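You operate a simulated robot arm through the tools that you are given. There is no shell and no other tool. Be economical: measure what you need, move in short steps, check, and stop when the job is done.

Carry out the task below with a simulated robot arm. There is one attempt and no reset: what you move stays moved.

TASK
Tip the lot T235 pouch off the tilting shelf into the GOOD pocket.
Fine: lay it on the shelf and slide that pocket under the lip before tipping; the shelf ends level; the other pouches stay.

Only the result counts: the job must be done as asked and must still hold three seconds after the hand-in. Knocking over, shifting, dropping, spilling or breaking anything else fails it.

THE ROBOT
A 7-joint arm with a two-finger parallel gripper, fixed in place. Base frame: the origin is at the foot of the arm, x ahead of it, y to its left, z up; the work surface is at about z = 0.8. Units: m, degrees, N and s.
With the tool pointing down near the work surface it reaches from about 0.24 to 0.68 m from the base axis. Its first joint turns from -66.0 to 66.0 degrees. Payload 2.4 kg.
The tool frame sits at the grasp point between the pads (the TCP): z along the fingers, y along the line on which they close. The tips reach 0.03 m beyond it. The gripper opens to 0.094 m. The fingers are 0.028 m wide and 0.01 m thick; the gripper's body (0.05 by 0.096 m) begins 0.055 m behind the TCP.
Orientation is that of the tool frame in the base frame, as [roll, pitch, yaw] about the fixed x, y, z axes, in that order (R = Rz(yaw) Ry(pitch) Rx(roll)). With the fingers straight down and closing along the base's y, the tool's x points along the base's -x, its y along +y and its z along -z.

THE INTERFACE
- The arm moves only by the tool drive_tool. Its argument "increments" is a list of rows, each an object (a shift or turn left out is 0, a gripper value left out holds the last) with "offset": the shift along the base's x, y, z in m, a list of three; "turn": the turn, a rotation vector about the base's x, y, z in degrees, a list of three; "grip": the finger opening in m, from 0 to 0.094. In form: [{"offset": [dx, dy, dz], "turn": [wx, wy, wz], "grip": grip}, ...]. A call has 1 to 8 rows; each row shifts and turns the commanded pose from where the row before left it. Rows are played at 5 a second. More than 0.05 m and 8.6 degrees between two rows, or a gripper value outside its range, and nothing of the call is played. A pose out of reach is approached as far as the arm can. The call stops where the force on the tool passes 60 N (or 10 N more than at its start, if that is more) or the arm is blocked; 0.2 s more then pass. The fingers move at their own pace (about 0.153 m/s each) and stop on an object; they squeeze with about 22 N. The grip force told is the motor's: it shows also when the fingers shut on nothing. Time passes only in rows, and 0.2 s behind the last, so rows that do not move let the fingers close. The reply holds the time, the measured pose of the TCP, the force on the tool along the base axes, the opening and the grip force, in the units named above and with some noise, with the torque about the TCP (base axes, N m) and any sound that the robot's microphone picked up, and new pictures: "show" is both (left out), scene, wrist or none.
- Cameras (640 x 400 px; columns grow to the right, rows downward): "scene" is fixed at [0.0088, 0.4536, 1.4521]; the picture's right is [-0.95, -0.33, 0.00], its down [-0.16, 0.47, -0.86] and it looks along [0.28, -0.82, -0.50] (base axes); focal length 358 px, centre (320, 200). "wrist" rides on the gripper at [0.076, 0.014, -0.103] in the tool frame; the picture's right is [-0.18, 0.98, 0.00], its down [-0.75, -0.14, -0.64] and it looks along [-0.63, -0.12, 0.77] (tool axes); focal length 243 px, centre (320, 200). There is no depth. A picture from a camera that has moved, and an enlarged one, comes with that camera's place and axes in the base frame and with its lens.
- zoom(camera, box): a new picture of the part [left, top, right, bottom] of that camera's present view, enlarged. The clock stands still meanwhile.
- close_job(): hands the job in; it is judged then, once.

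Go step by step. Nothing tells you positions but the pictures and the camera data: compare them with the known pose of the tool, close in by small moves and look again before you grip or let go. The budget is 120 turns and 200 pictures, counting those below and the enlarged ones. Unless the task says otherwise, let go and move clear before handing in, and close with one line.

The tools are called as a command line: name --argument value ..., lists and objects as JSON in quotes. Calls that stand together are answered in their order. drive_tool: Moves the arm, as the interface text tells. Its arguments: {"type":"object","properties":{"increments":{"type":"array"},"show":{"type":"string","enum":["both","scene","wrist","none"]}},"required":["increments"]} The other tools are called the same way: zoom (camera, box) takes an enlarged picture of a part of a camera's view; close_job () hands the job in.

At the start:

```text
time_s: 0.0
ee_pos: [0.2491, -0.2808, 1.1359]
tool_rot: [-179.9, 0.0, -180.0]
ft_force: [0.0, 0.2, 0.5]
torque: [-0.02, 0.04, 0.02]
width: 0.0939
gripper_force: 0.2
```

scene: 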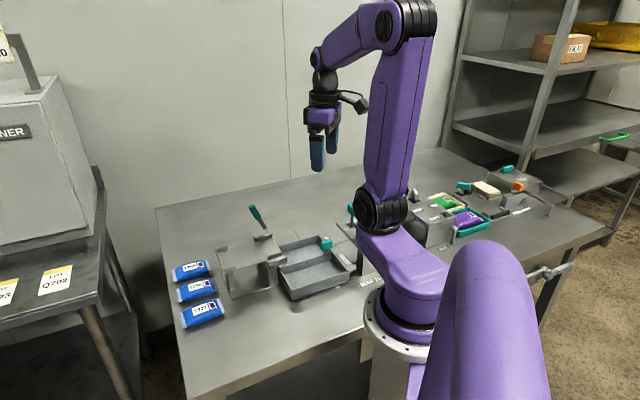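
wrist: 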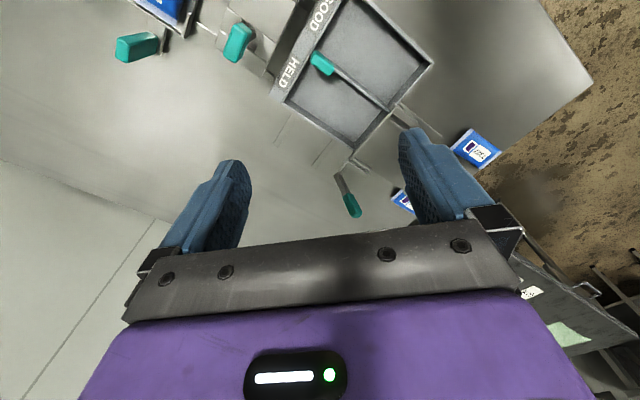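

I see three blue pouches on the left of the table, a shelf with a handle, and a two-pocket tray with HELD/GOOD labels. I'll zoom in to read the labels.

zoom --camera "scene" --box '[150, 190, 390, 340]'

zoom --camera "scene" --box '[165, 250, 245, 335]'

zoom --camera "wrist" --box '[100, 0, 540, 230]'

```text
2.67 times, centred on (270, 265) of scene
camera zoom: at [0.0088, 0.4536, 1.4521], right [-0.95, -0.33, 0.0], down [-0.16, 0.47, -0.86], along [0.28, -0.82, -0.5], focal length 955 px, centre (453, 27)
```

zoom: 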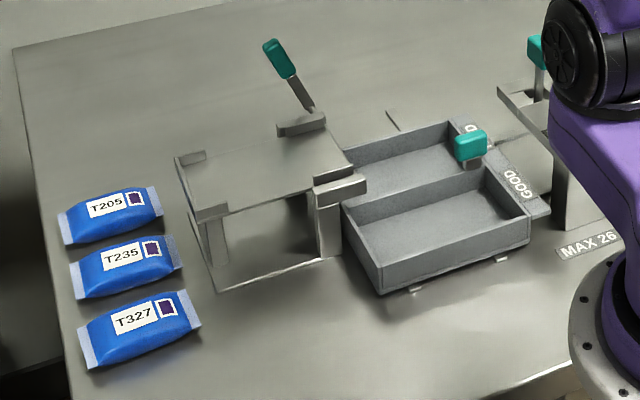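

```text
4.71 times, centred on (205, 292) of scene
camera zoom: at [0.0088, 0.4536, 1.4521], right [-0.95, -0.33, 0.0], down [-0.16, 0.47, -0.86], along [0.28, -0.82, -0.5], focal length 1685 px, centre (861, -235)
```

zoom: 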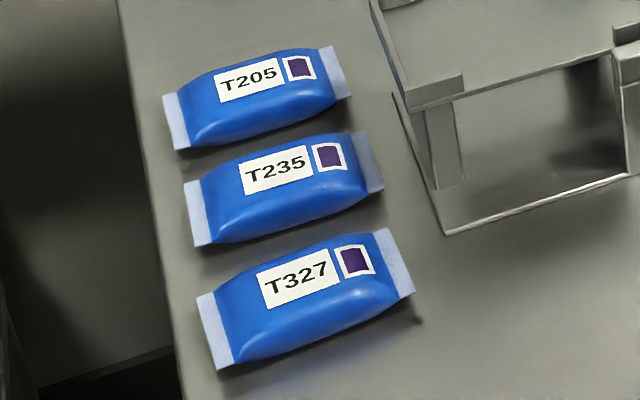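

```text
1.45 times, centred on (320, 115) of wrist
camera zoom: at [0.1738, -0.2657, 1.2387], right [0.18, 0.98, 0.0], down [0.75, -0.14, 0.64], along [0.63, -0.12, -0.77], focal length 353 px, centre (320, 324)
```

zoom: 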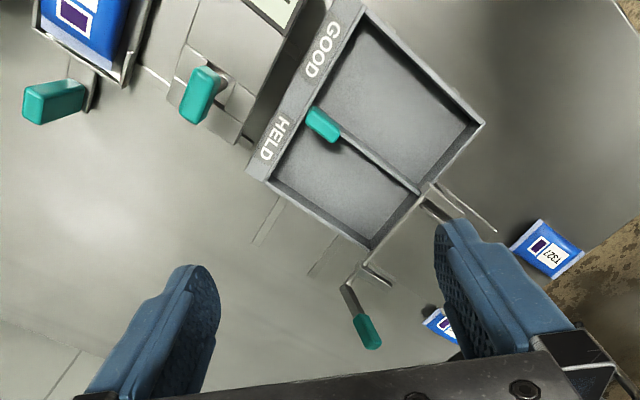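

Pouches are roughly at T205 (0.57,-0.12), T235 (0.51,-0.065) and T327 (0.45,-0.01). The shelf is near (0.42,-0.18) and the tray near (0.28,-0.27). I'll move high up for a better view of the shelf.

drive_tool --increments '[{"offset": [0.035, 0.035, 0.0]}, {"offset": [0.035, 0.035, 0.0]}, {"offset": [0.035, 0.035, 0]}, {}]'

```text
time_s: 1.0
ee_pos: [0.3543, -0.1767, 1.1348]
tool_rot: [-180.0, 0.0, 179.9]
ft_force: [-0.1, 0.9, -1.0]
torque: [-0.01, -0.03, -0.01]
width: 0.094
gripper_force: 0.0
camera wrist: at [0.2791, -0.1626, 1.238], right [0.18, 0.98, 0.0], down [0.75, -0.14, 0.64], along [0.63, -0.12, -0.77], focal length 243 px, centre (320, 200)
```

scene: 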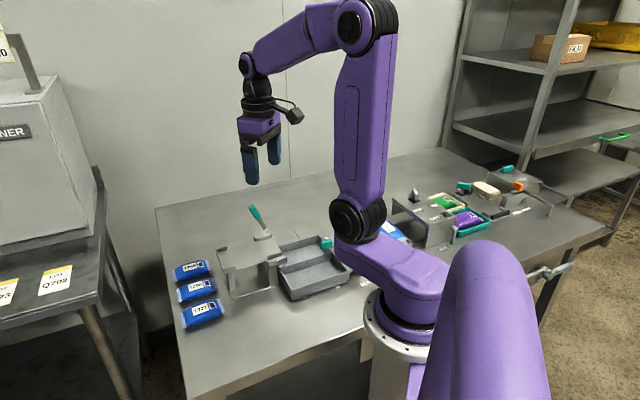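
wrist: 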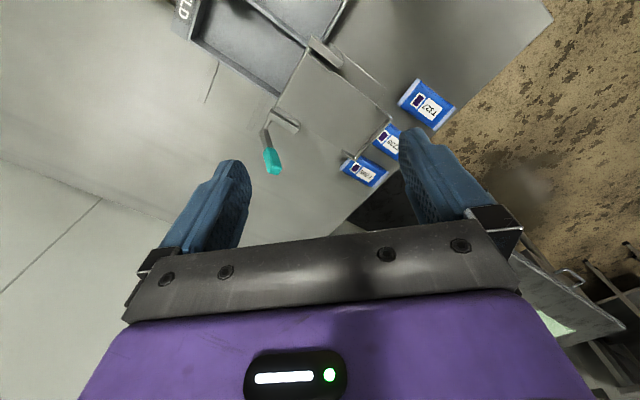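

zoom --camera "wrist" --box '[160, 0, 480, 200]'

zoom --camera "scene" --box '[200, 190, 360, 310]'

zoom --camera "scene" --box '[360, 160, 560, 285]'

```text
2.00 times, centred on (320, 100) of wrist
camera zoom: at [0.2791, -0.1626, 1.238], right [0.18, 0.98, 0.0], down [0.75, -0.14, 0.64], along [0.63, -0.12, -0.77], focal length 485 px, centre (320, 400)
```

zoom: 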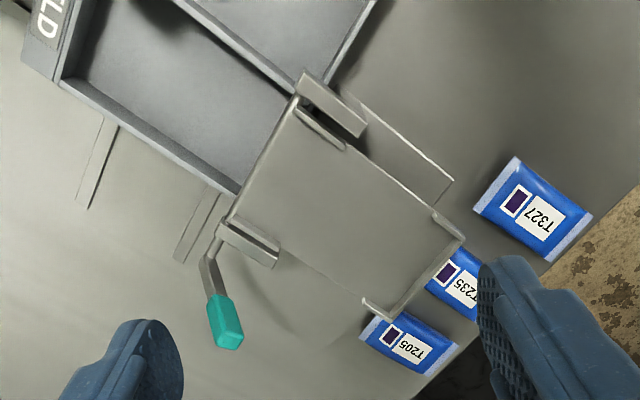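

```text
3.33 times, centred on (280, 250) of scene
camera zoom: at [0.0088, 0.4536, 1.4521], right [-0.95, -0.33, 0.0], down [-0.16, 0.47, -0.86], along [0.28, -0.82, -0.5], focal length 1194 px, centre (453, 33)
```

zoom: 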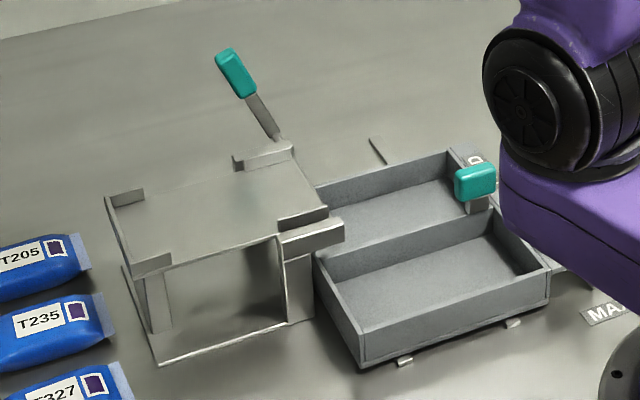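

```text
3.20 times, centred on (460, 222) of scene
camera zoom: at [0.0088, 0.4536, 1.4521], right [-0.95, -0.33, 0.0], down [-0.16, 0.47, -0.86], along [0.28, -0.82, -0.5], focal length 1146 px, centre (-128, 128)
```

zoom: 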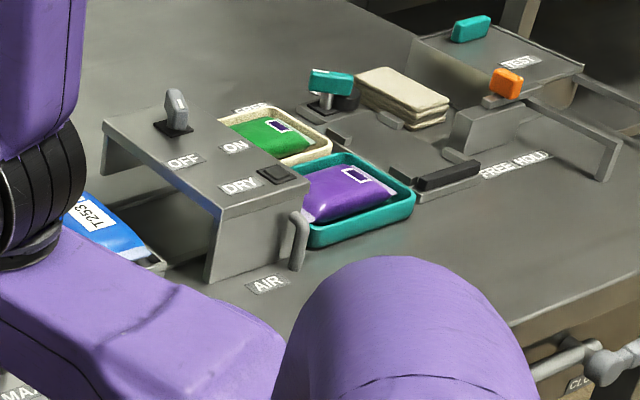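

The station is turned about 45°. The deck is at z≈0.89 with its lip next to the HELD pocket, and the tray knob is near (0.242,-0.28,0.872). I'll turn the tool 45° so the fingers close along the slide direction, and go above the tray knob.

drive_tool --increments '[{"offset": [-0.019, -0.017, -0.01], "turn": [0, 0, 7.5]}, {"offset": [-0.019, -0.017, -0.01], "turn": [0, 0, 7.5]}, {"offset": [-0.019, -0.017, -0.01], "turn": [0, 0, 7.5]}, {"offset": [-0.019, -0.017, -0.01], "turn": [0, 0, 7.5]}, {"offset": [-0.018, -0.017, -0.01], "turn": [0, 0, 7.5]}, {"offset": [-0.018, -0.018, -0.01], "turn": [0, 0, 7.5]}, {}]'

```text
time_s: 2.6
ee_pos: [0.2436, -0.2786, 1.0755]
tool_rot: [-180.0, 0.0, -134.8]
ft_force: [-0.1, -0.4, 0.2]
torque: [-0.01, -0.01, 0.02]
width: 0.0939
gripper_force: 0.1
camera wrist: at [0.179, -0.3211, 1.1786], right [-0.57, 0.82, 0.0], down [0.63, 0.43, 0.64], along [0.53, 0.36, -0.77], focal length 243 px, centre (320, 200)
```

scene: 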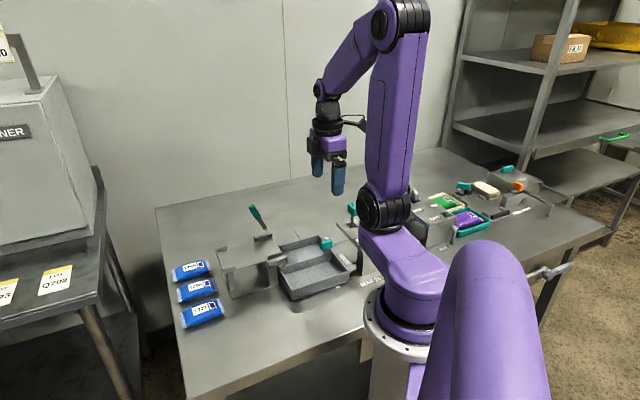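
wrist: 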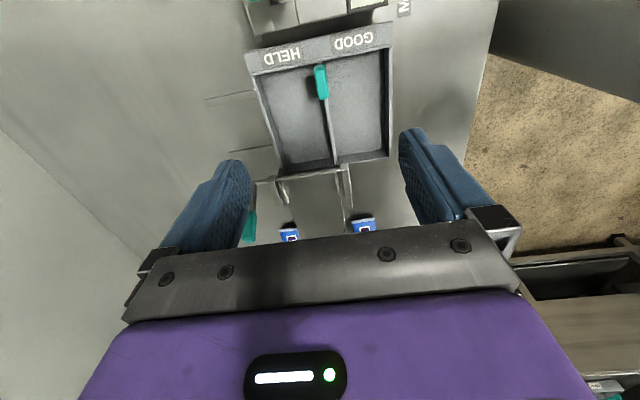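

The tray knob sits right below the tool, at about z 0.875. I'll descend with the fingers partly open.

drive_tool --increments '[{"offset": [0, 0, -0.045], "grip": 0.05}, {"offset": [0, 0, -0.045]}, {"offset": [0, 0, -0.04]}, {"offset": [0, 0, -0.03]}, {}]'

```text
time_s: 3.8
ee_pos: [0.241, -0.2816, 0.9159]
tool_rot: [-180.0, 0.0, -134.9]
ft_force: [-0.2, -0.8, -0.5]
torque: [-0.01, 0.04, -0.03]
width: 0.0502
gripper_force: 0.2
camera wrist: at [0.1774, -0.3234, 1.019], right [-0.56, 0.83, 0.0], down [0.63, 0.43, 0.64], along [0.53, 0.36, -0.77], focal length 243 px, centre (320, 200)
```

scene: 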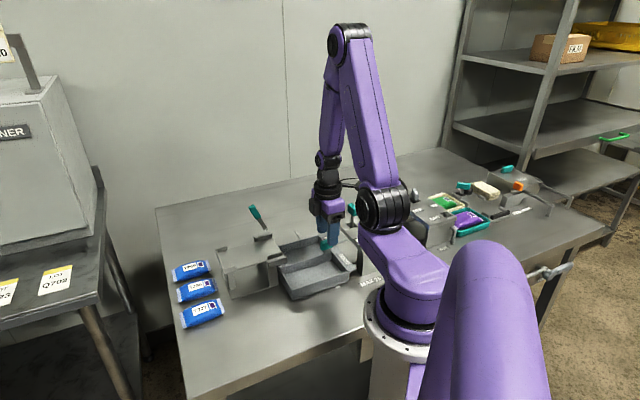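
wrist: 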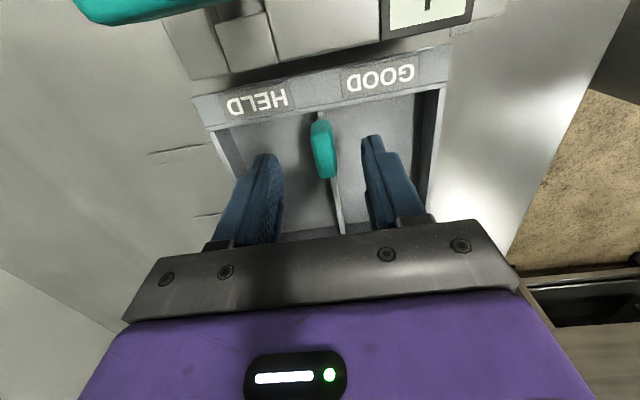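

The knob is between the fingers. I'll lower a little more and close on it.

drive_tool --increments '[{"offset": [0.001, 0.001, -0.015]}, {"offset": [0, 0, -0.013]}, {"grip": 0.0}, {}, {}]'

```text
time_s: 5.0
ee_pos: [0.2443, -0.2784, 0.8868]
tool_rot: [-180.0, 0.0, -135.0]
ft_force: [0.2, 0.5, -2.2]
torque: [0.05, -0.05, -0.05]
width: 0.014
gripper_force: 44.6
camera wrist: at [0.1793, -0.3206, 0.9906], right [-0.56, 0.83, 0.0], down [0.63, 0.43, 0.64], along [0.53, 0.36, -0.77], focal length 243 px, centre (320, 200)
```

scene: 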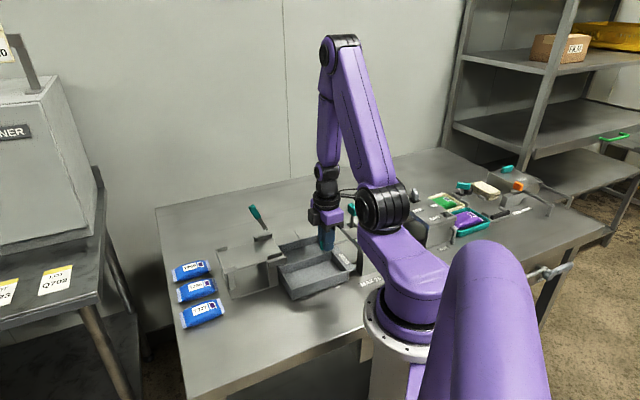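
wrist: 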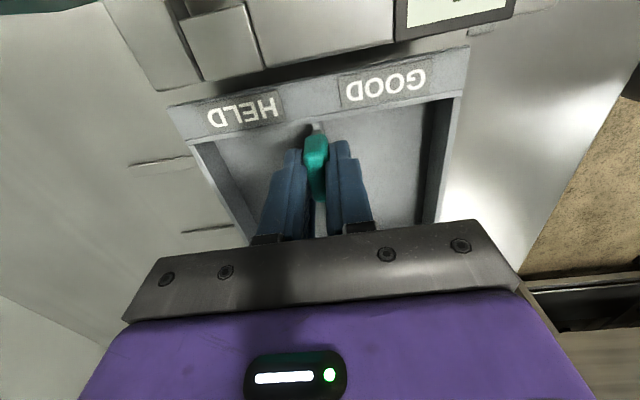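

I've gripped the knob at 14 mm. I'll slide the tray partway along +e and check clearances.

drive_tool --increments '[{"offset": [0.005, -0.005, 0]}, {"offset": [0.007, -0.007, 0]}, {}]'

zoom --camera "scene" --box '[270, 150, 390, 300]'

```text
time_s: 5.8
ee_pos: [0.2566, -0.2903, 0.888]
tool_rot: [180.0, 0.0, -135.0]
ft_force: [2.5, 4.0, 6.8]
torque: [0.4, -0.08, -0.15]
width: 0.0138
gripper_force: 45.0
camera wrist: at [0.1919, -0.3332, 0.9906], right [-0.57, 0.82, 0.0], down [0.63, 0.43, 0.64], along [0.53, 0.36, -0.77], focal length 243 px, centre (320, 200)
```

scene: 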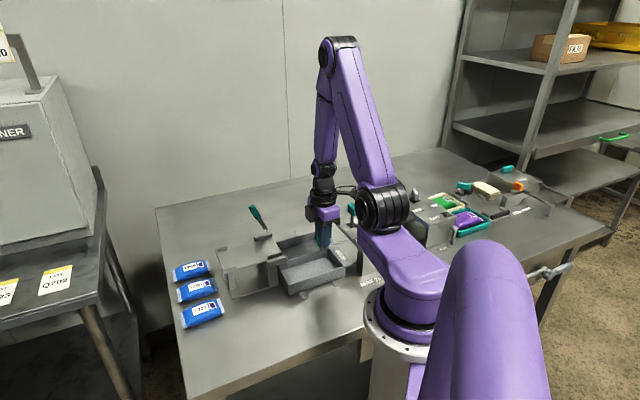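
wrist: 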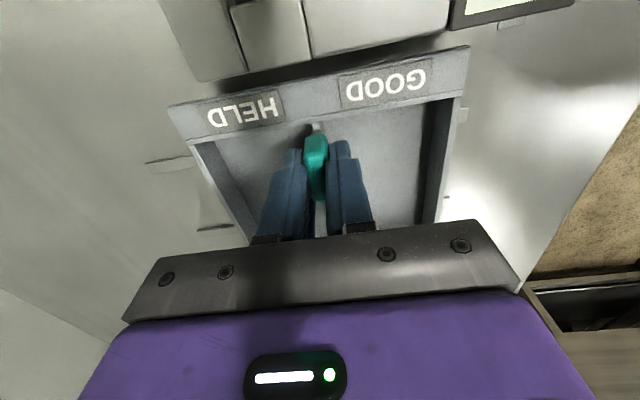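

```text
2.67 times, centred on (330, 225) of scene
camera zoom: at [0.0088, 0.4538, 1.4521], right [-0.95, -0.33, 0.0], down [-0.16, 0.47, -0.86], along [0.28, -0.82, -0.5], focal length 955 px, centre (293, 133)
```

zoom: 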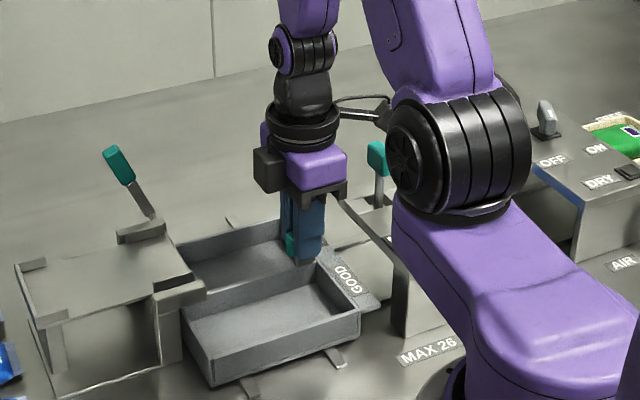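

The tray slides freely with low force, and the camera clears the neighbouring knob by about 2 cm. Continuing.

drive_tool --increments '[{"offset": [0.008, -0.008, 0]}, {"offset": [0.008, -0.008, 0]}, {"offset": [0.008, -0.008, 0]}, {"offset": [0.008, -0.008, 0]}, {"offset": [0.008, -0.008, 0]}, {}]'

zoom --camera "scene" --box '[200, 170, 380, 310]'

```text
time_s: 7.2
ee_pos: [0.2953, -0.3303, 0.8874]
tool_rot: [-179.8, -0.1, -135.0]
ft_force: [0.9, 2.2, 23.4]
torque: [0.41, 0.31, 0.03]
width: 0.0137
gripper_force: 44.5
camera wrist: at [0.2317, -0.3729, 0.9905], right [-0.56, 0.83, 0.0], down [0.63, 0.43, 0.64], along [0.53, 0.36, -0.77], focal length 243 px, centre (320, 200)
```

scene: 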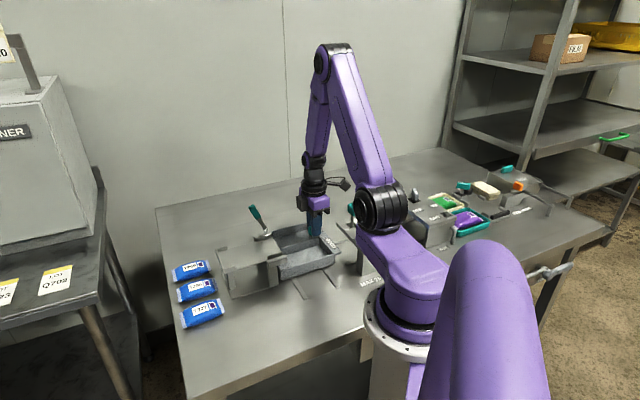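
wrist: 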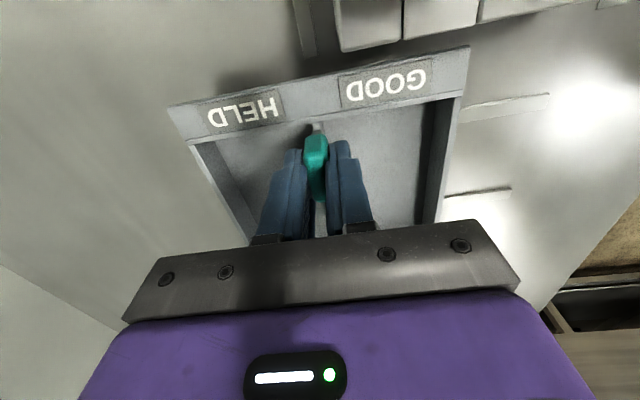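

```text
2.86 times, centred on (290, 240) of scene
camera zoom: at [0.0086, 0.4539, 1.452], right [-0.95, -0.33, 0.0], down [-0.16, 0.47, -0.86], along [0.28, -0.82, -0.5], focal length 1023 px, centre (406, 86)
```

zoom: 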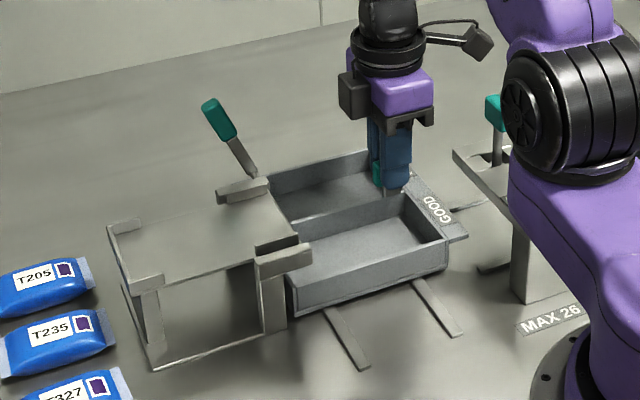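

The tray is nearly there, with about 1 cm left. I'll move in small steps, easing the vertical load, and watch for a stop.

drive_tool --increments '[{"offset": [0.002, -0.002, 0.001]}, {"offset": [0.003, -0.003, 0]}, {"offset": [0.003, -0.003, 0]}, {}]'

zoom --camera "scene" --box '[220, 200, 350, 300]'

```text
time_s: 8.2
ee_pos: [0.3039, -0.3372, 0.8887]
tool_rot: [179.9, 0.0, -135.1]
ft_force: [-1.3, -1.1, -10.5]
torque: [-0.28, -0.04, 0.12]
width: 0.0139
gripper_force: 45.3
camera wrist: at [0.2396, -0.3808, 0.9906], right [-0.56, 0.83, 0.0], down [0.63, 0.43, 0.64], along [0.53, 0.36, -0.77], focal length 243 px, centre (320, 200)
```

scene: 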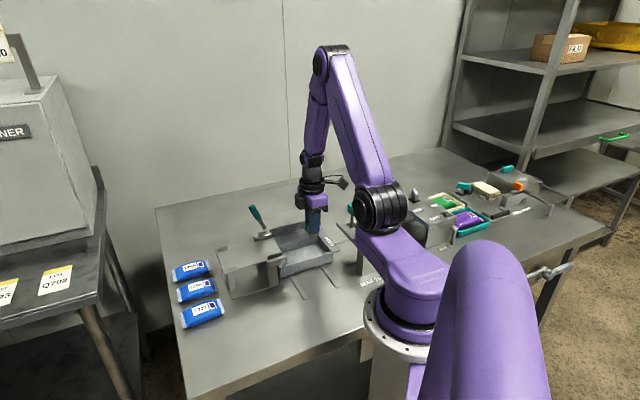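
wrist: 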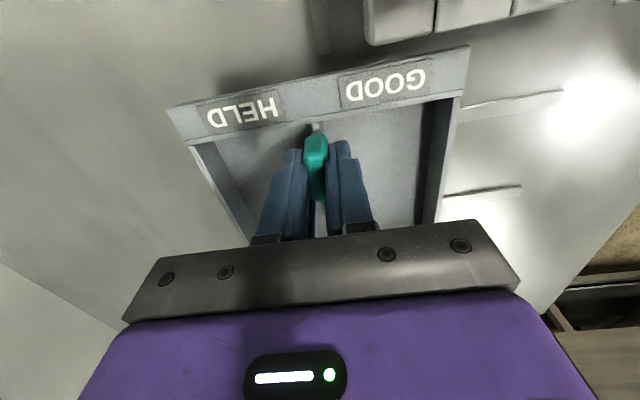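

```text
4.00 times, centred on (285, 250) of scene
camera zoom: at [0.0089, 0.4535, 1.4522], right [-0.95, -0.33, 0.0], down [-0.16, 0.47, -0.86], along [0.28, -0.82, -0.5], focal length 1432 px, centre (460, 0)
```

zoom: 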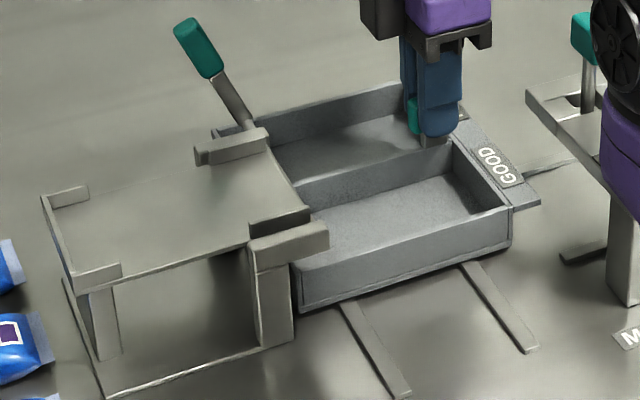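

The tray has moved about 84 mm, one pocket pitch. I'll release, rise, and check the alignment from above.

drive_tool --increments '[{"grip": 0.05}, {}, {"offset": [0, 0, 0.04]}, {"offset": [0, 0, 0.045]}, {"offset": [0, 0, 0.045]}, {"offset": [0.0, 0.0, 0.045]}, {"offset": [-0.02, 0.0, 0.03]}, {}]'

zoom --camera "wrist" --box '[200, 0, 440, 190]'

```text
time_s: 10.0
ee_pos: [0.2836, -0.3377, 1.0945]
tool_rot: [180.0, -0.1, -135.1]
ft_force: [0.3, 0.8, 0.2]
torque: [0.0, 0.03, 0.03]
width: 0.0502
gripper_force: 0.2
camera wrist: at [0.2187, -0.3816, 1.1973], right [-0.56, 0.83, 0.0], down [0.63, 0.43, 0.64], along [0.53, 0.36, -0.77], focal length 243 px, centre (320, 200)
```

scene: 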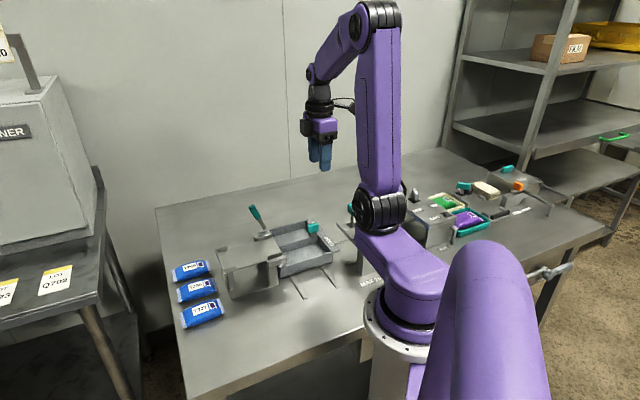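
wrist: 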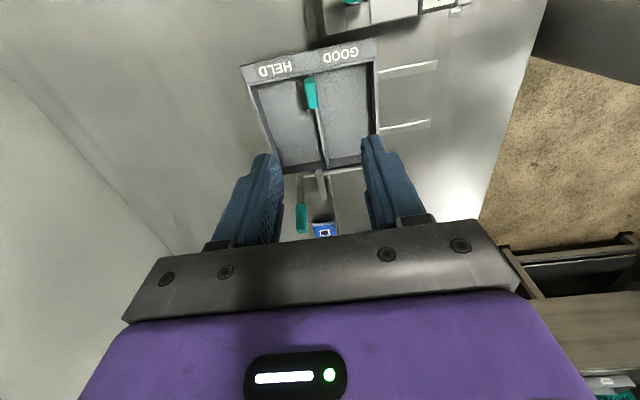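

```text
2.11 times, centred on (320, 95) of wrist
camera zoom: at [0.2187, -0.3816, 1.1973], right [-0.56, 0.83, 0.0], down [0.63, 0.43, 0.64], along [0.53, 0.36, -0.77], focal length 511 px, centre (320, 421)
```

zoom: 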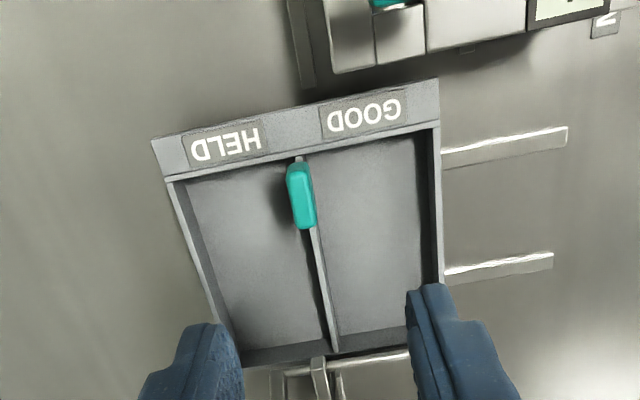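

The divider looks close to the far hinge bracket. I'll move over the shelf to verify the alignment.

drive_tool --increments '[{"offset": [0.023, 0.035, 0.01]}, {"offset": [0.023, 0.035, 0.01]}, {"offset": [0.023, 0.034, 0.01]}, {"offset": [0.023, 0.034, 0.01]}, {}]' --show "none"

zoom --camera "wrist" --box '[200, 0, 440, 190]'

```text
time_s: 11.2
ee_pos: [0.3781, -0.1994, 1.133]
tool_rot: [179.9, 0.1, -135.2]
ft_force: [0.4, 0.3, 0.2]
torque: [-0.01, 0.01, 0.0]
width: 0.0499
gripper_force: 0.0
```

```text
2.11 times, centred on (320, 95) of wrist
camera zoom: at [0.3138, -0.2428, 1.236], right [-0.56, 0.83, 0.0], down [0.63, 0.43, 0.64], along [0.53, 0.36, -0.77], focal length 511 px, centre (320, 421)
```

zoom: 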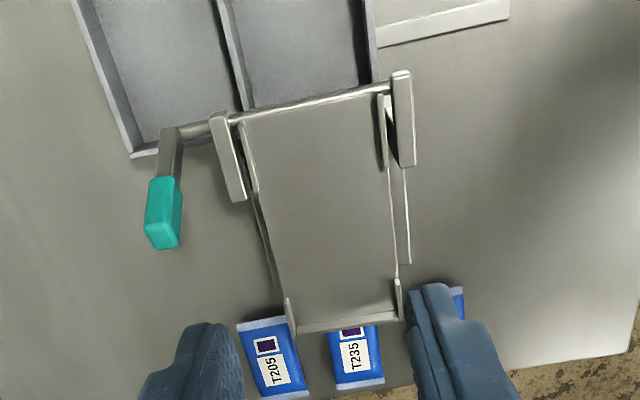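

The GOOD pocket is aligned with the deck lip, and the deck centre is about (0.408,-0.169). Now I'll move above T235.

drive_tool --increments '[{"offset": [0.03, 0.032, -0.01]}, {"offset": [0.03, 0.032, -0.01]}, {"offset": [0.03, 0.032, -0.01]}, {"offset": [0.03, 0.032, -0.01]}, {}]'

zoom --camera "wrist" --box '[200, 0, 440, 190]'

```text
time_s: 12.4
ee_pos: [0.4985, -0.0706, 1.0937]
tool_rot: [-180.0, 0.0, -135.0]
ft_force: [0.4, 1.0, -0.7]
torque: [0.0, 0.03, -0.05]
width: 0.05
gripper_force: 0.0
camera wrist: at [0.4339, -0.115, 1.197], right [-0.56, 0.83, 0.0], down [0.63, 0.43, 0.64], along [0.53, 0.36, -0.77], focal length 243 px, centre (320, 200)
```

scene: 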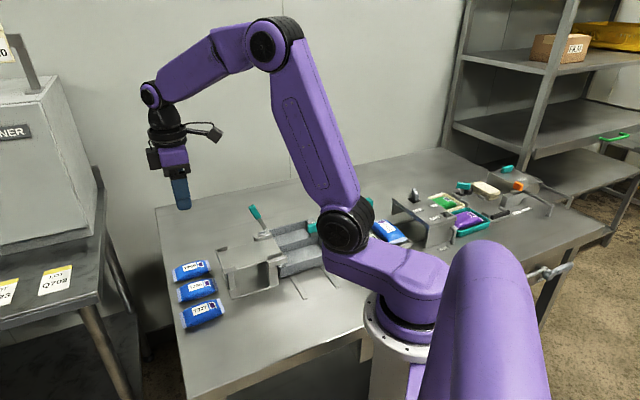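
wrist: 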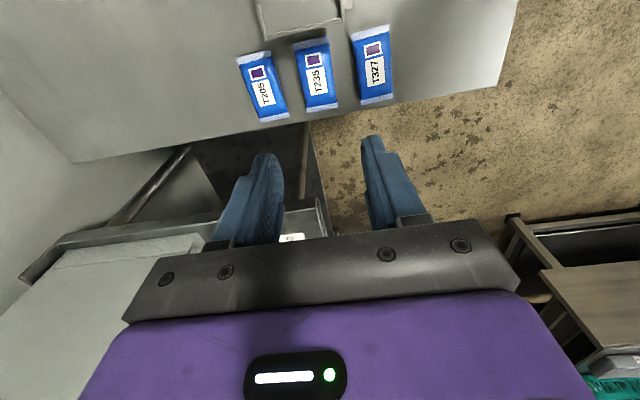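

```text
2.11 times, centred on (320, 95) of wrist
camera zoom: at [0.4339, -0.115, 1.197], right [-0.56, 0.83, 0.0], down [0.63, 0.43, 0.64], along [0.53, 0.36, -0.77], focal length 511 px, centre (320, 421)
```

zoom: 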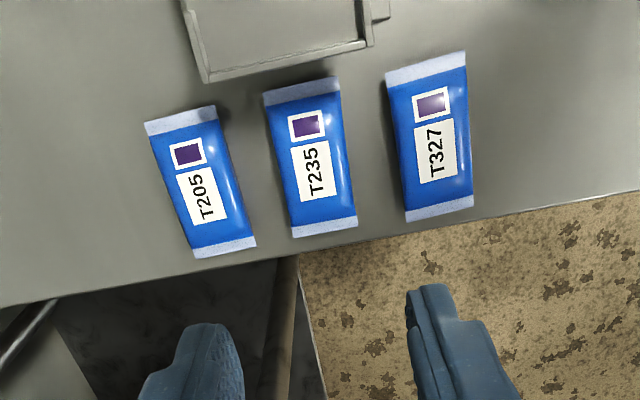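

T235 is at about (0.509,-0.070), 50 mm wide with ~30 mm gaps to its neighbours. I'll open to 70 mm and descend partway.

drive_tool --increments '[{"offset": [0.0105, 0.0005, -0.045], "grip": 0.07}, {"offset": [0, 0, -0.045]}, {"offset": [0, 0, -0.045]}, {"offset": [0, 0, -0.045]}, {}]'

```text
time_s: 13.6
ee_pos: [0.5061, -0.0695, 0.914]
tool_rot: [-180.0, 0.1, -135.0]
ft_force: [0.1, -0.3, -0.3]
torque: [-0.01, 0.01, 0.0]
width: 0.0699
gripper_force: 0.0
camera wrist: at [0.4412, -0.1136, 1.0169], right [-0.56, 0.83, 0.0], down [0.63, 0.43, 0.64], along [0.53, 0.36, -0.77], focal length 243 px, centre (320, 200)
```

scene: 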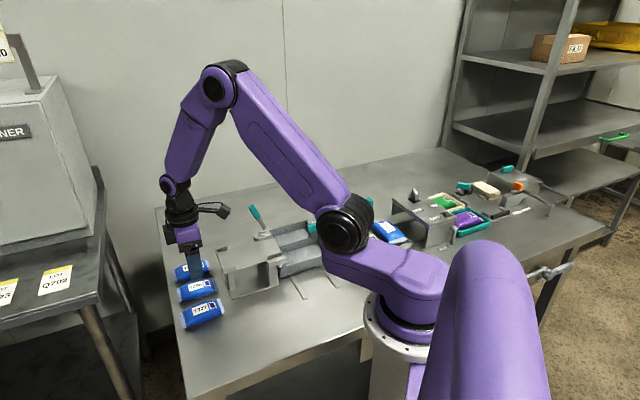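
wrist: 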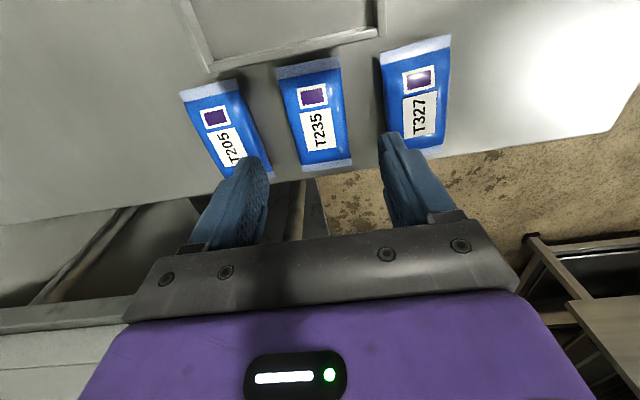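

Pouch is centred to within about 4 mm. I'll correct slightly and descend to grasp height.

drive_tool --increments '[{"offset": [0.003, -0.002, -0.035]}, {"offset": [0, 0, -0.025]}, {"offset": [0, 0, -0.012]}, {}]'

```text
time_s: 14.6
ee_pos: [0.5103, -0.0727, 0.8432]
tool_rot: [180.0, 0.1, -135.0]
ft_force: [-0.2, -0.2, -0.2]
torque: [0.0, -0.01, 0.01]
width: 0.0697
gripper_force: 0.1
camera wrist: at [0.4455, -0.1166, 0.9461], right [-0.56, 0.83, 0.0], down [0.63, 0.43, 0.64], along [0.53, 0.36, -0.77], focal length 243 px, centre (320, 200)
```

scene: 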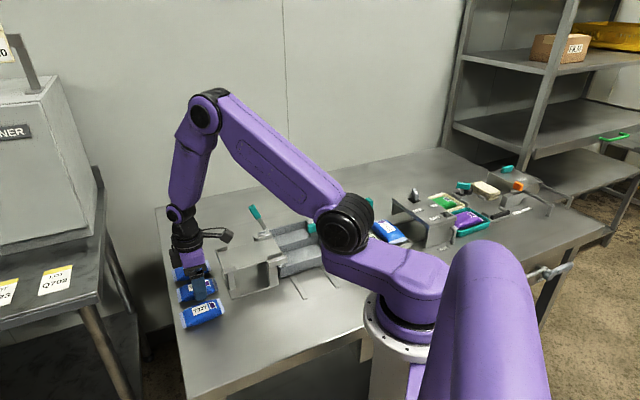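
wrist: 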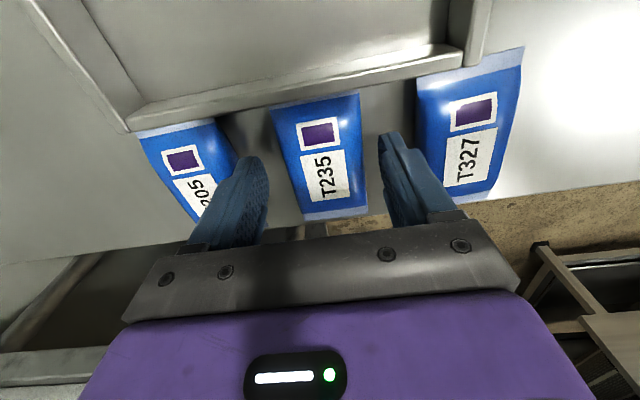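

Fingers straddle T235 cleanly. Lowering a few mm more, then closing.

drive_tool --increments '[{"offset": [0, 0, -0.006]}, {"grip": 0.03}, {}, {}]'

```text
time_s: 15.6
ee_pos: [0.511, -0.0732, 0.8357]
tool_rot: [180.0, 0.0, -135.0]
ft_force: [-0.5, 0.2, -0.3]
torque: [-0.01, 0.03, 0.02]
width: 0.0494
gripper_force: 21.8
camera wrist: at [0.4453, -0.1164, 0.9396], right [-0.56, 0.83, 0.0], down [0.63, 0.43, 0.64], along [0.53, 0.36, -0.77], focal length 243 px, centre (320, 200)
```

scene: 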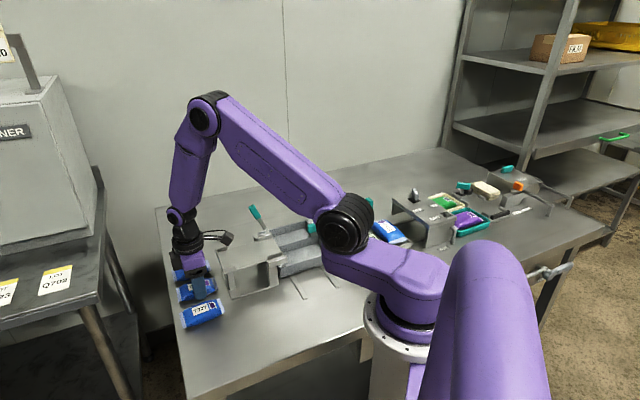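
wrist: 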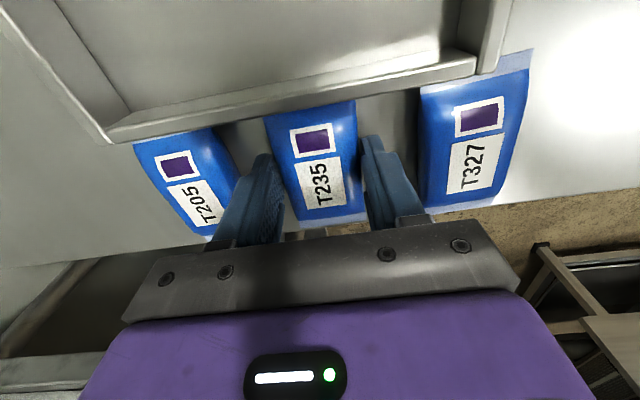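

Held at 49 mm. I'll lift straight up.

drive_tool --increments '[{"offset": [0, 0, 0.02]}, {"offset": [0, 0, 0.04]}, {"offset": [0, 0, 0.045]}, {"offset": [0, 0, 0.045]}, {}]'

```text
time_s: 16.8
ee_pos: [0.5103, -0.0736, 0.9871]
tool_rot: [-180.0, -0.1, -135.0]
ft_force: [-0.3, 0.2, -0.6]
torque: [0.02, -0.01, -0.01]
width: 0.049
gripper_force: 22.0
camera wrist: at [0.446, -0.1178, 1.0902], right [-0.56, 0.83, 0.0], down [0.63, 0.43, 0.64], along [0.53, 0.36, -0.77], focal length 243 px, centre (320, 200)
```

scene: 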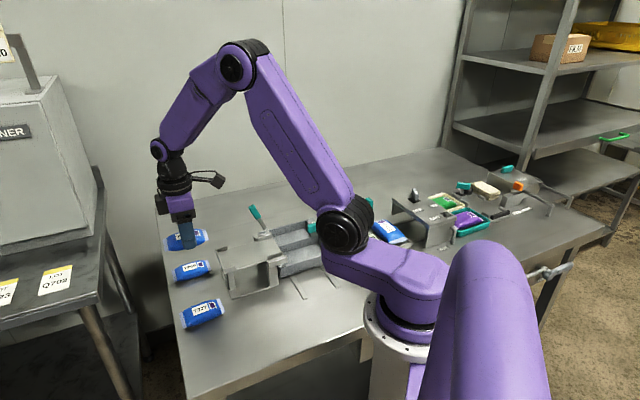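
wrist: 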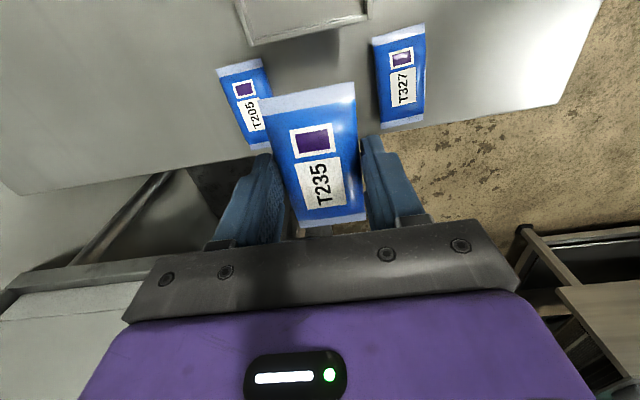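

T235 is lifted and the others are undisturbed. Now I'll carry it over the deck centre.

drive_tool --increments '[{"offset": [-0.026, -0.024, 0]}, {"offset": [-0.026, -0.024, 0]}, {"offset": [-0.026, -0.024, 0]}, {"offset": [-0.026, -0.024, 0]}, {}]'

zoom --camera "scene" --box '[190, 170, 350, 310]'

```text
time_s: 18.0
ee_pos: [0.4052, -0.1689, 0.9855]
tool_rot: [180.0, 0.0, -135.0]
ft_force: [-0.5, 0.5, -0.5]
torque: [0.02, -0.02, 0.04]
width: 0.0493
gripper_force: 21.6
camera wrist: at [0.3412, -0.2117, 1.088], right [-0.57, 0.82, 0.0], down [0.63, 0.43, 0.64], along [0.53, 0.36, -0.77], focal length 243 px, centre (320, 200)
```

scene: 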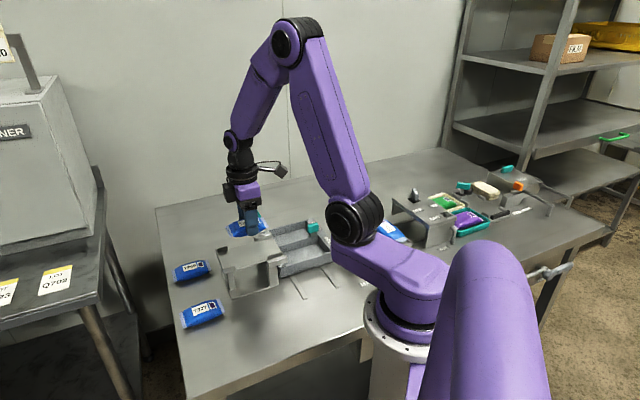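
wrist: 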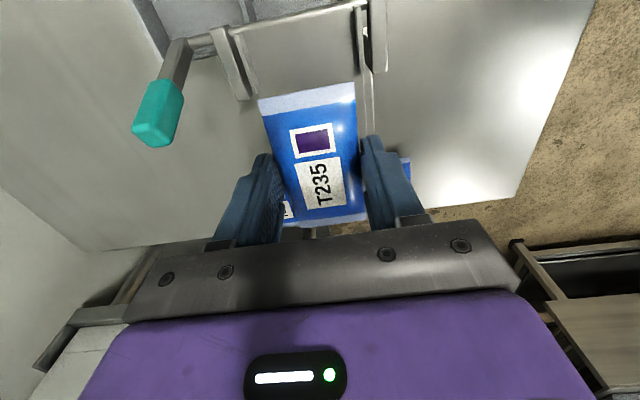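

```text
2.86 times, centred on (270, 240) of scene
camera zoom: at [0.0088, 0.4536, 1.4521], right [-0.95, -0.33, 0.0], down [-0.16, 0.47, -0.86], along [0.28, -0.82, -0.5], focal length 1023 px, centre (463, 86)
```

zoom: 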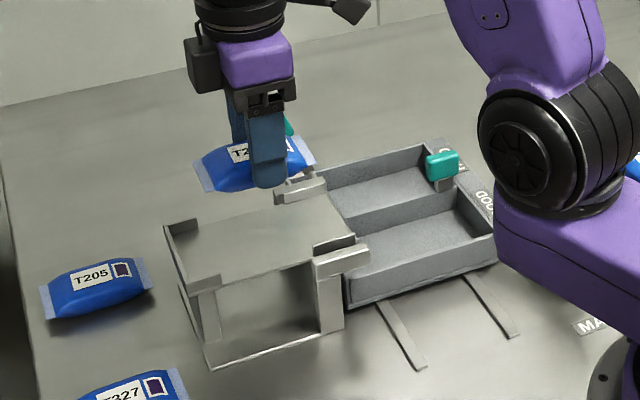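

The pouch is over the deck. I'll descend carefully until contact.

drive_tool --increments '[{"offset": [0.001, 0, -0.03]}, {"offset": [0, 0, -0.02]}, {}]'

zoom --camera "scene" --box '[210, 180, 310, 300]'

```text
time_s: 18.8
ee_pos: [0.4042, -0.1684, 0.9357]
tool_rot: [-179.9, 0.0, -135.0]
ft_force: [0.5, 0.0, -0.6]
torque: [0.0, 0.02, -0.02]
width: 0.0495
gripper_force: 22.1
camera wrist: at [0.3411, -0.2118, 1.0381], right [-0.56, 0.83, 0.0], down [0.63, 0.43, 0.64], along [0.53, 0.36, -0.77], focal length 243 px, centre (320, 200)
```

scene: 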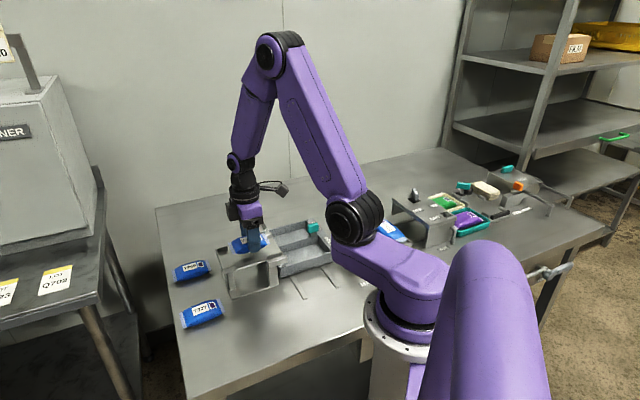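
wrist: 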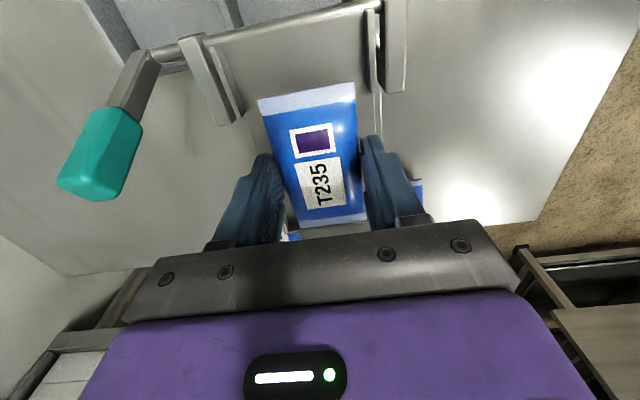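

```text
3.33 times, centred on (260, 240) of scene
camera zoom: at [0.0088, 0.4536, 1.4521], right [-0.95, -0.33, 0.0], down [-0.16, 0.47, -0.86], along [0.28, -0.82, -0.5], focal length 1194 px, centre (520, 67)
```

zoom: 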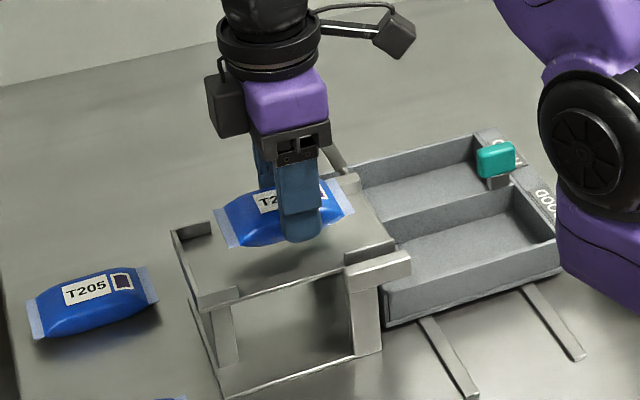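

The pouch hovers just above the deck. I'll take small steps down.

drive_tool --increments '[{"offset": [0, 0, -0.004]}, {"offset": [0, 0, -0.003]}, {"offset": [0, 0, -0.002]}, {}]' --show "none"

zoom --camera "scene" --box '[210, 180, 310, 300]'

```text
time_s: 19.8
ee_pos: [0.4044, -0.1692, 0.9264]
tool_rot: [179.9, 0.0, -135.0]
ft_force: [0.2, -0.4, 0.0]
torque: [-0.04, -0.03, 0.01]
width: 0.0493
gripper_force: 22.0
```

```text
3.33 times, centred on (260, 240) of scene
camera zoom: at [0.0088, 0.4536, 1.4521], right [-0.95, -0.33, 0.0], down [-0.16, 0.47, -0.86], along [0.28, -0.82, -0.5], focal length 1194 px, centre (520, 67)
```

zoom: 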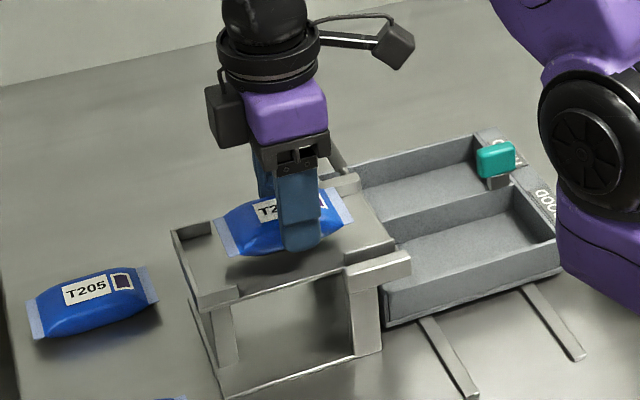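

drive_tool --increments '[{"offset": [0, 0, -0.003]}, {"offset": [0, 0, -0.002]}, {"offset": [0, 0, -0.002]}, {"offset": [0, 0, -0.002]}, {}]' --show "none"

zoom --camera "scene" --box '[210, 180, 310, 300]'

```text
time_s: 21.0
ee_pos: [0.4072, -0.1679, 0.9188]
tool_rot: [-179.9, 0.1, -135.0]
ft_force: [-0.3, 0.6, -0.2]
torque: [0.04, 0.0, 0.0]
width: 0.049
gripper_force: 22.5
```

```text
3.33 times, centred on (260, 240) of scene
camera zoom: at [0.0088, 0.4536, 1.4521], right [-0.95, -0.33, 0.0], down [-0.16, 0.47, -0.86], along [0.28, -0.82, -0.5], focal length 1194 px, centre (520, 67)
```

zoom: 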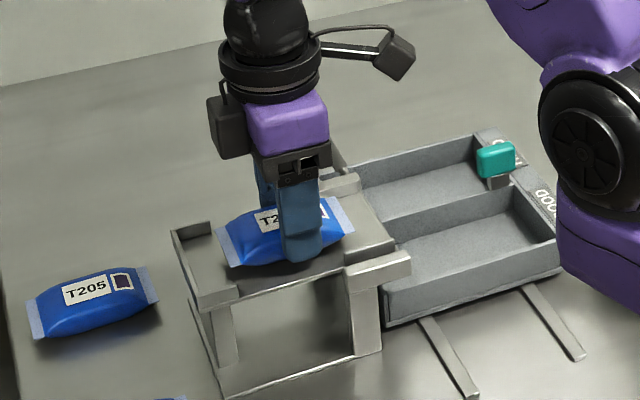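

drive_tool --increments '[{"offset": [0, 0, -0.0015]}, {"offset": [0, 0, -0.0015]}, {"offset": [0, 0, -0.0015]}, {}]' --show "none"

zoom --camera "scene" --box '[210, 200, 290, 280]'

```text
time_s: 22.0
ee_pos: [0.4064, -0.1698, 0.9128]
tool_rot: [179.9, 0.0, -135.0]
ft_force: [0.0, -0.5, -0.7]
torque: [0.03, -0.01, -0.03]
width: 0.0492
gripper_force: 22.1
```

```text
5.00 times, centred on (250, 240) of scene
camera zoom: at [0.0088, 0.4536, 1.4521], right [-0.95, -0.33, 0.0], down [-0.16, 0.47, -0.86], along [0.28, -0.82, -0.5], focal length 1790 px, centre (670, 0)
```

zoom: 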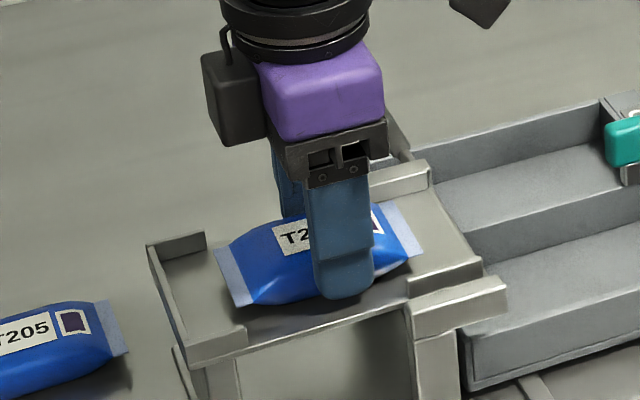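

drive_tool --increments '[{"offset": [0, 0, -0.0015]}, {"offset": [0, 0, -0.0015]}, {"offset": [0, 0, -0.0015]}, {"offset": [0, 0, -0.0015]}, {}]' --show "none"

zoom --camera "scene" --box '[210, 200, 290, 280]'

```text
time_s: 23.2
ee_pos: [0.4064, -0.1688, 0.9077]
tool_rot: [-179.8, 0.0, -134.9]
ft_force: [-1.8, 2.5, 19.8]
torque: [0.07, 0.08, 0.03]
width: 0.0491
gripper_force: 21.4
```

```text
5.00 times, centred on (250, 240) of scene
camera zoom: at [0.0085, 0.4538, 1.4521], right [-0.95, -0.33, 0.0], down [-0.16, 0.47, -0.86], along [0.28, -0.82, -0.5], focal length 1790 px, centre (670, 0)
```

zoom: 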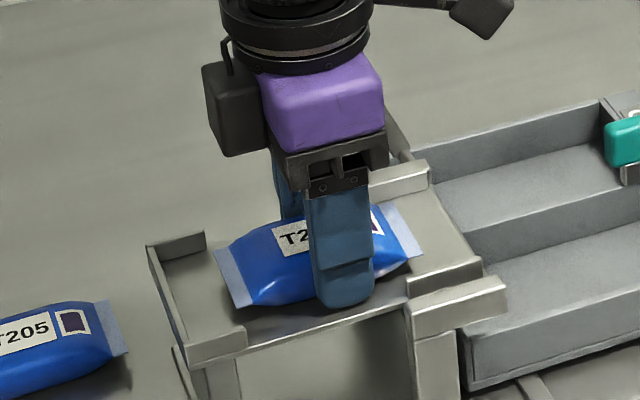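

Contact with the deck. I'll ease up slightly, release with a small opening, and rise.

drive_tool --increments '[{"offset": [0, 0, 0.002]}, {"grip": 0.056}, {"grip": 0.062}, {}, {"offset": [0, 0, 0.03]}, {"offset": [0, 0, 0.04]}, {"offset": [0, 0, 0.04]}, {}]'

zoom --camera "scene" --box '[200, 180, 340, 300]'

zoom --camera "wrist" --box '[140, 0, 440, 190]'

```text
time_s: 25.0
ee_pos: [0.4046, -0.1669, 1.0185]
tool_rot: [180.0, 0.1, -134.9]
ft_force: [-0.2, -0.5, 0.8]
torque: [-0.01, 0.0, 0.0]
width: 0.062
gripper_force: 0.1
camera wrist: at [0.3413, -0.2105, 1.1203], right [-0.56, 0.83, 0.0], down [0.63, 0.43, 0.64], along [0.53, 0.36, -0.77], focal length 243 px, centre (320, 200)
```

scene: 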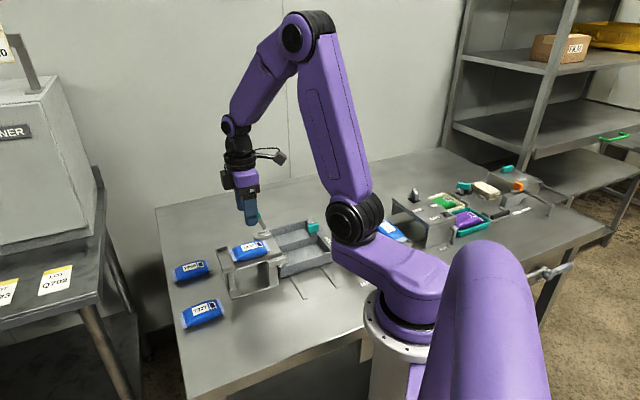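
wrist: 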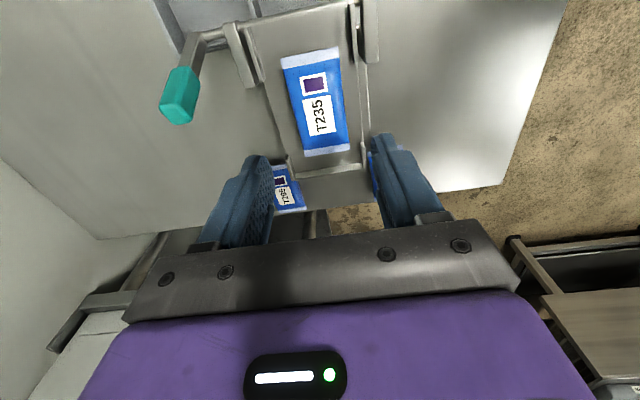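

```text
3.33 times, centred on (270, 240) of scene
camera zoom: at [0.0088, 0.4536, 1.4521], right [-0.95, -0.33, 0.0], down [-0.16, 0.47, -0.86], along [0.28, -0.82, -0.5], focal length 1194 px, centre (487, 67)
```

zoom: 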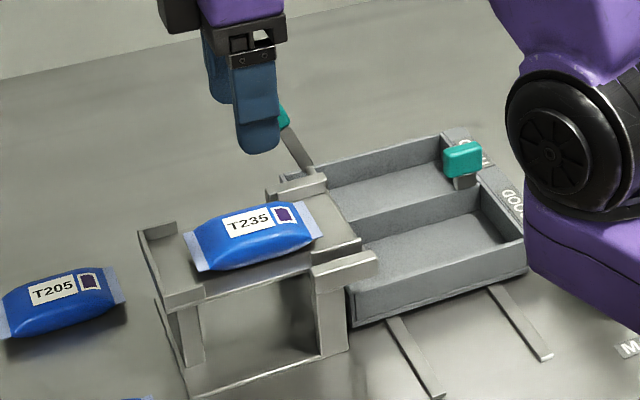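

```text
2.11 times, centred on (290, 95) of wrist
camera zoom: at [0.3413, -0.2105, 1.1203], right [-0.56, 0.83, 0.0], down [0.63, 0.43, 0.64], along [0.53, 0.36, -0.77], focal length 511 px, centre (383, 421)
```

zoom: 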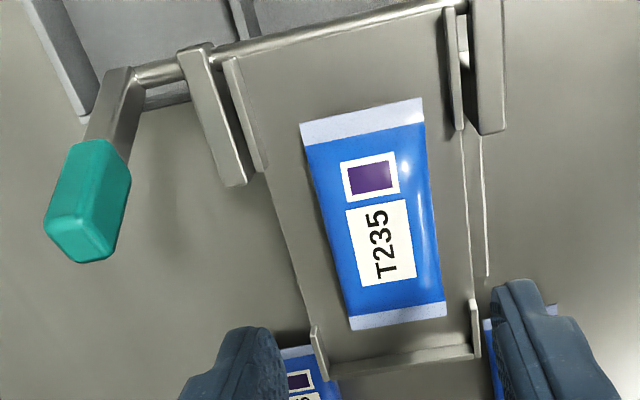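

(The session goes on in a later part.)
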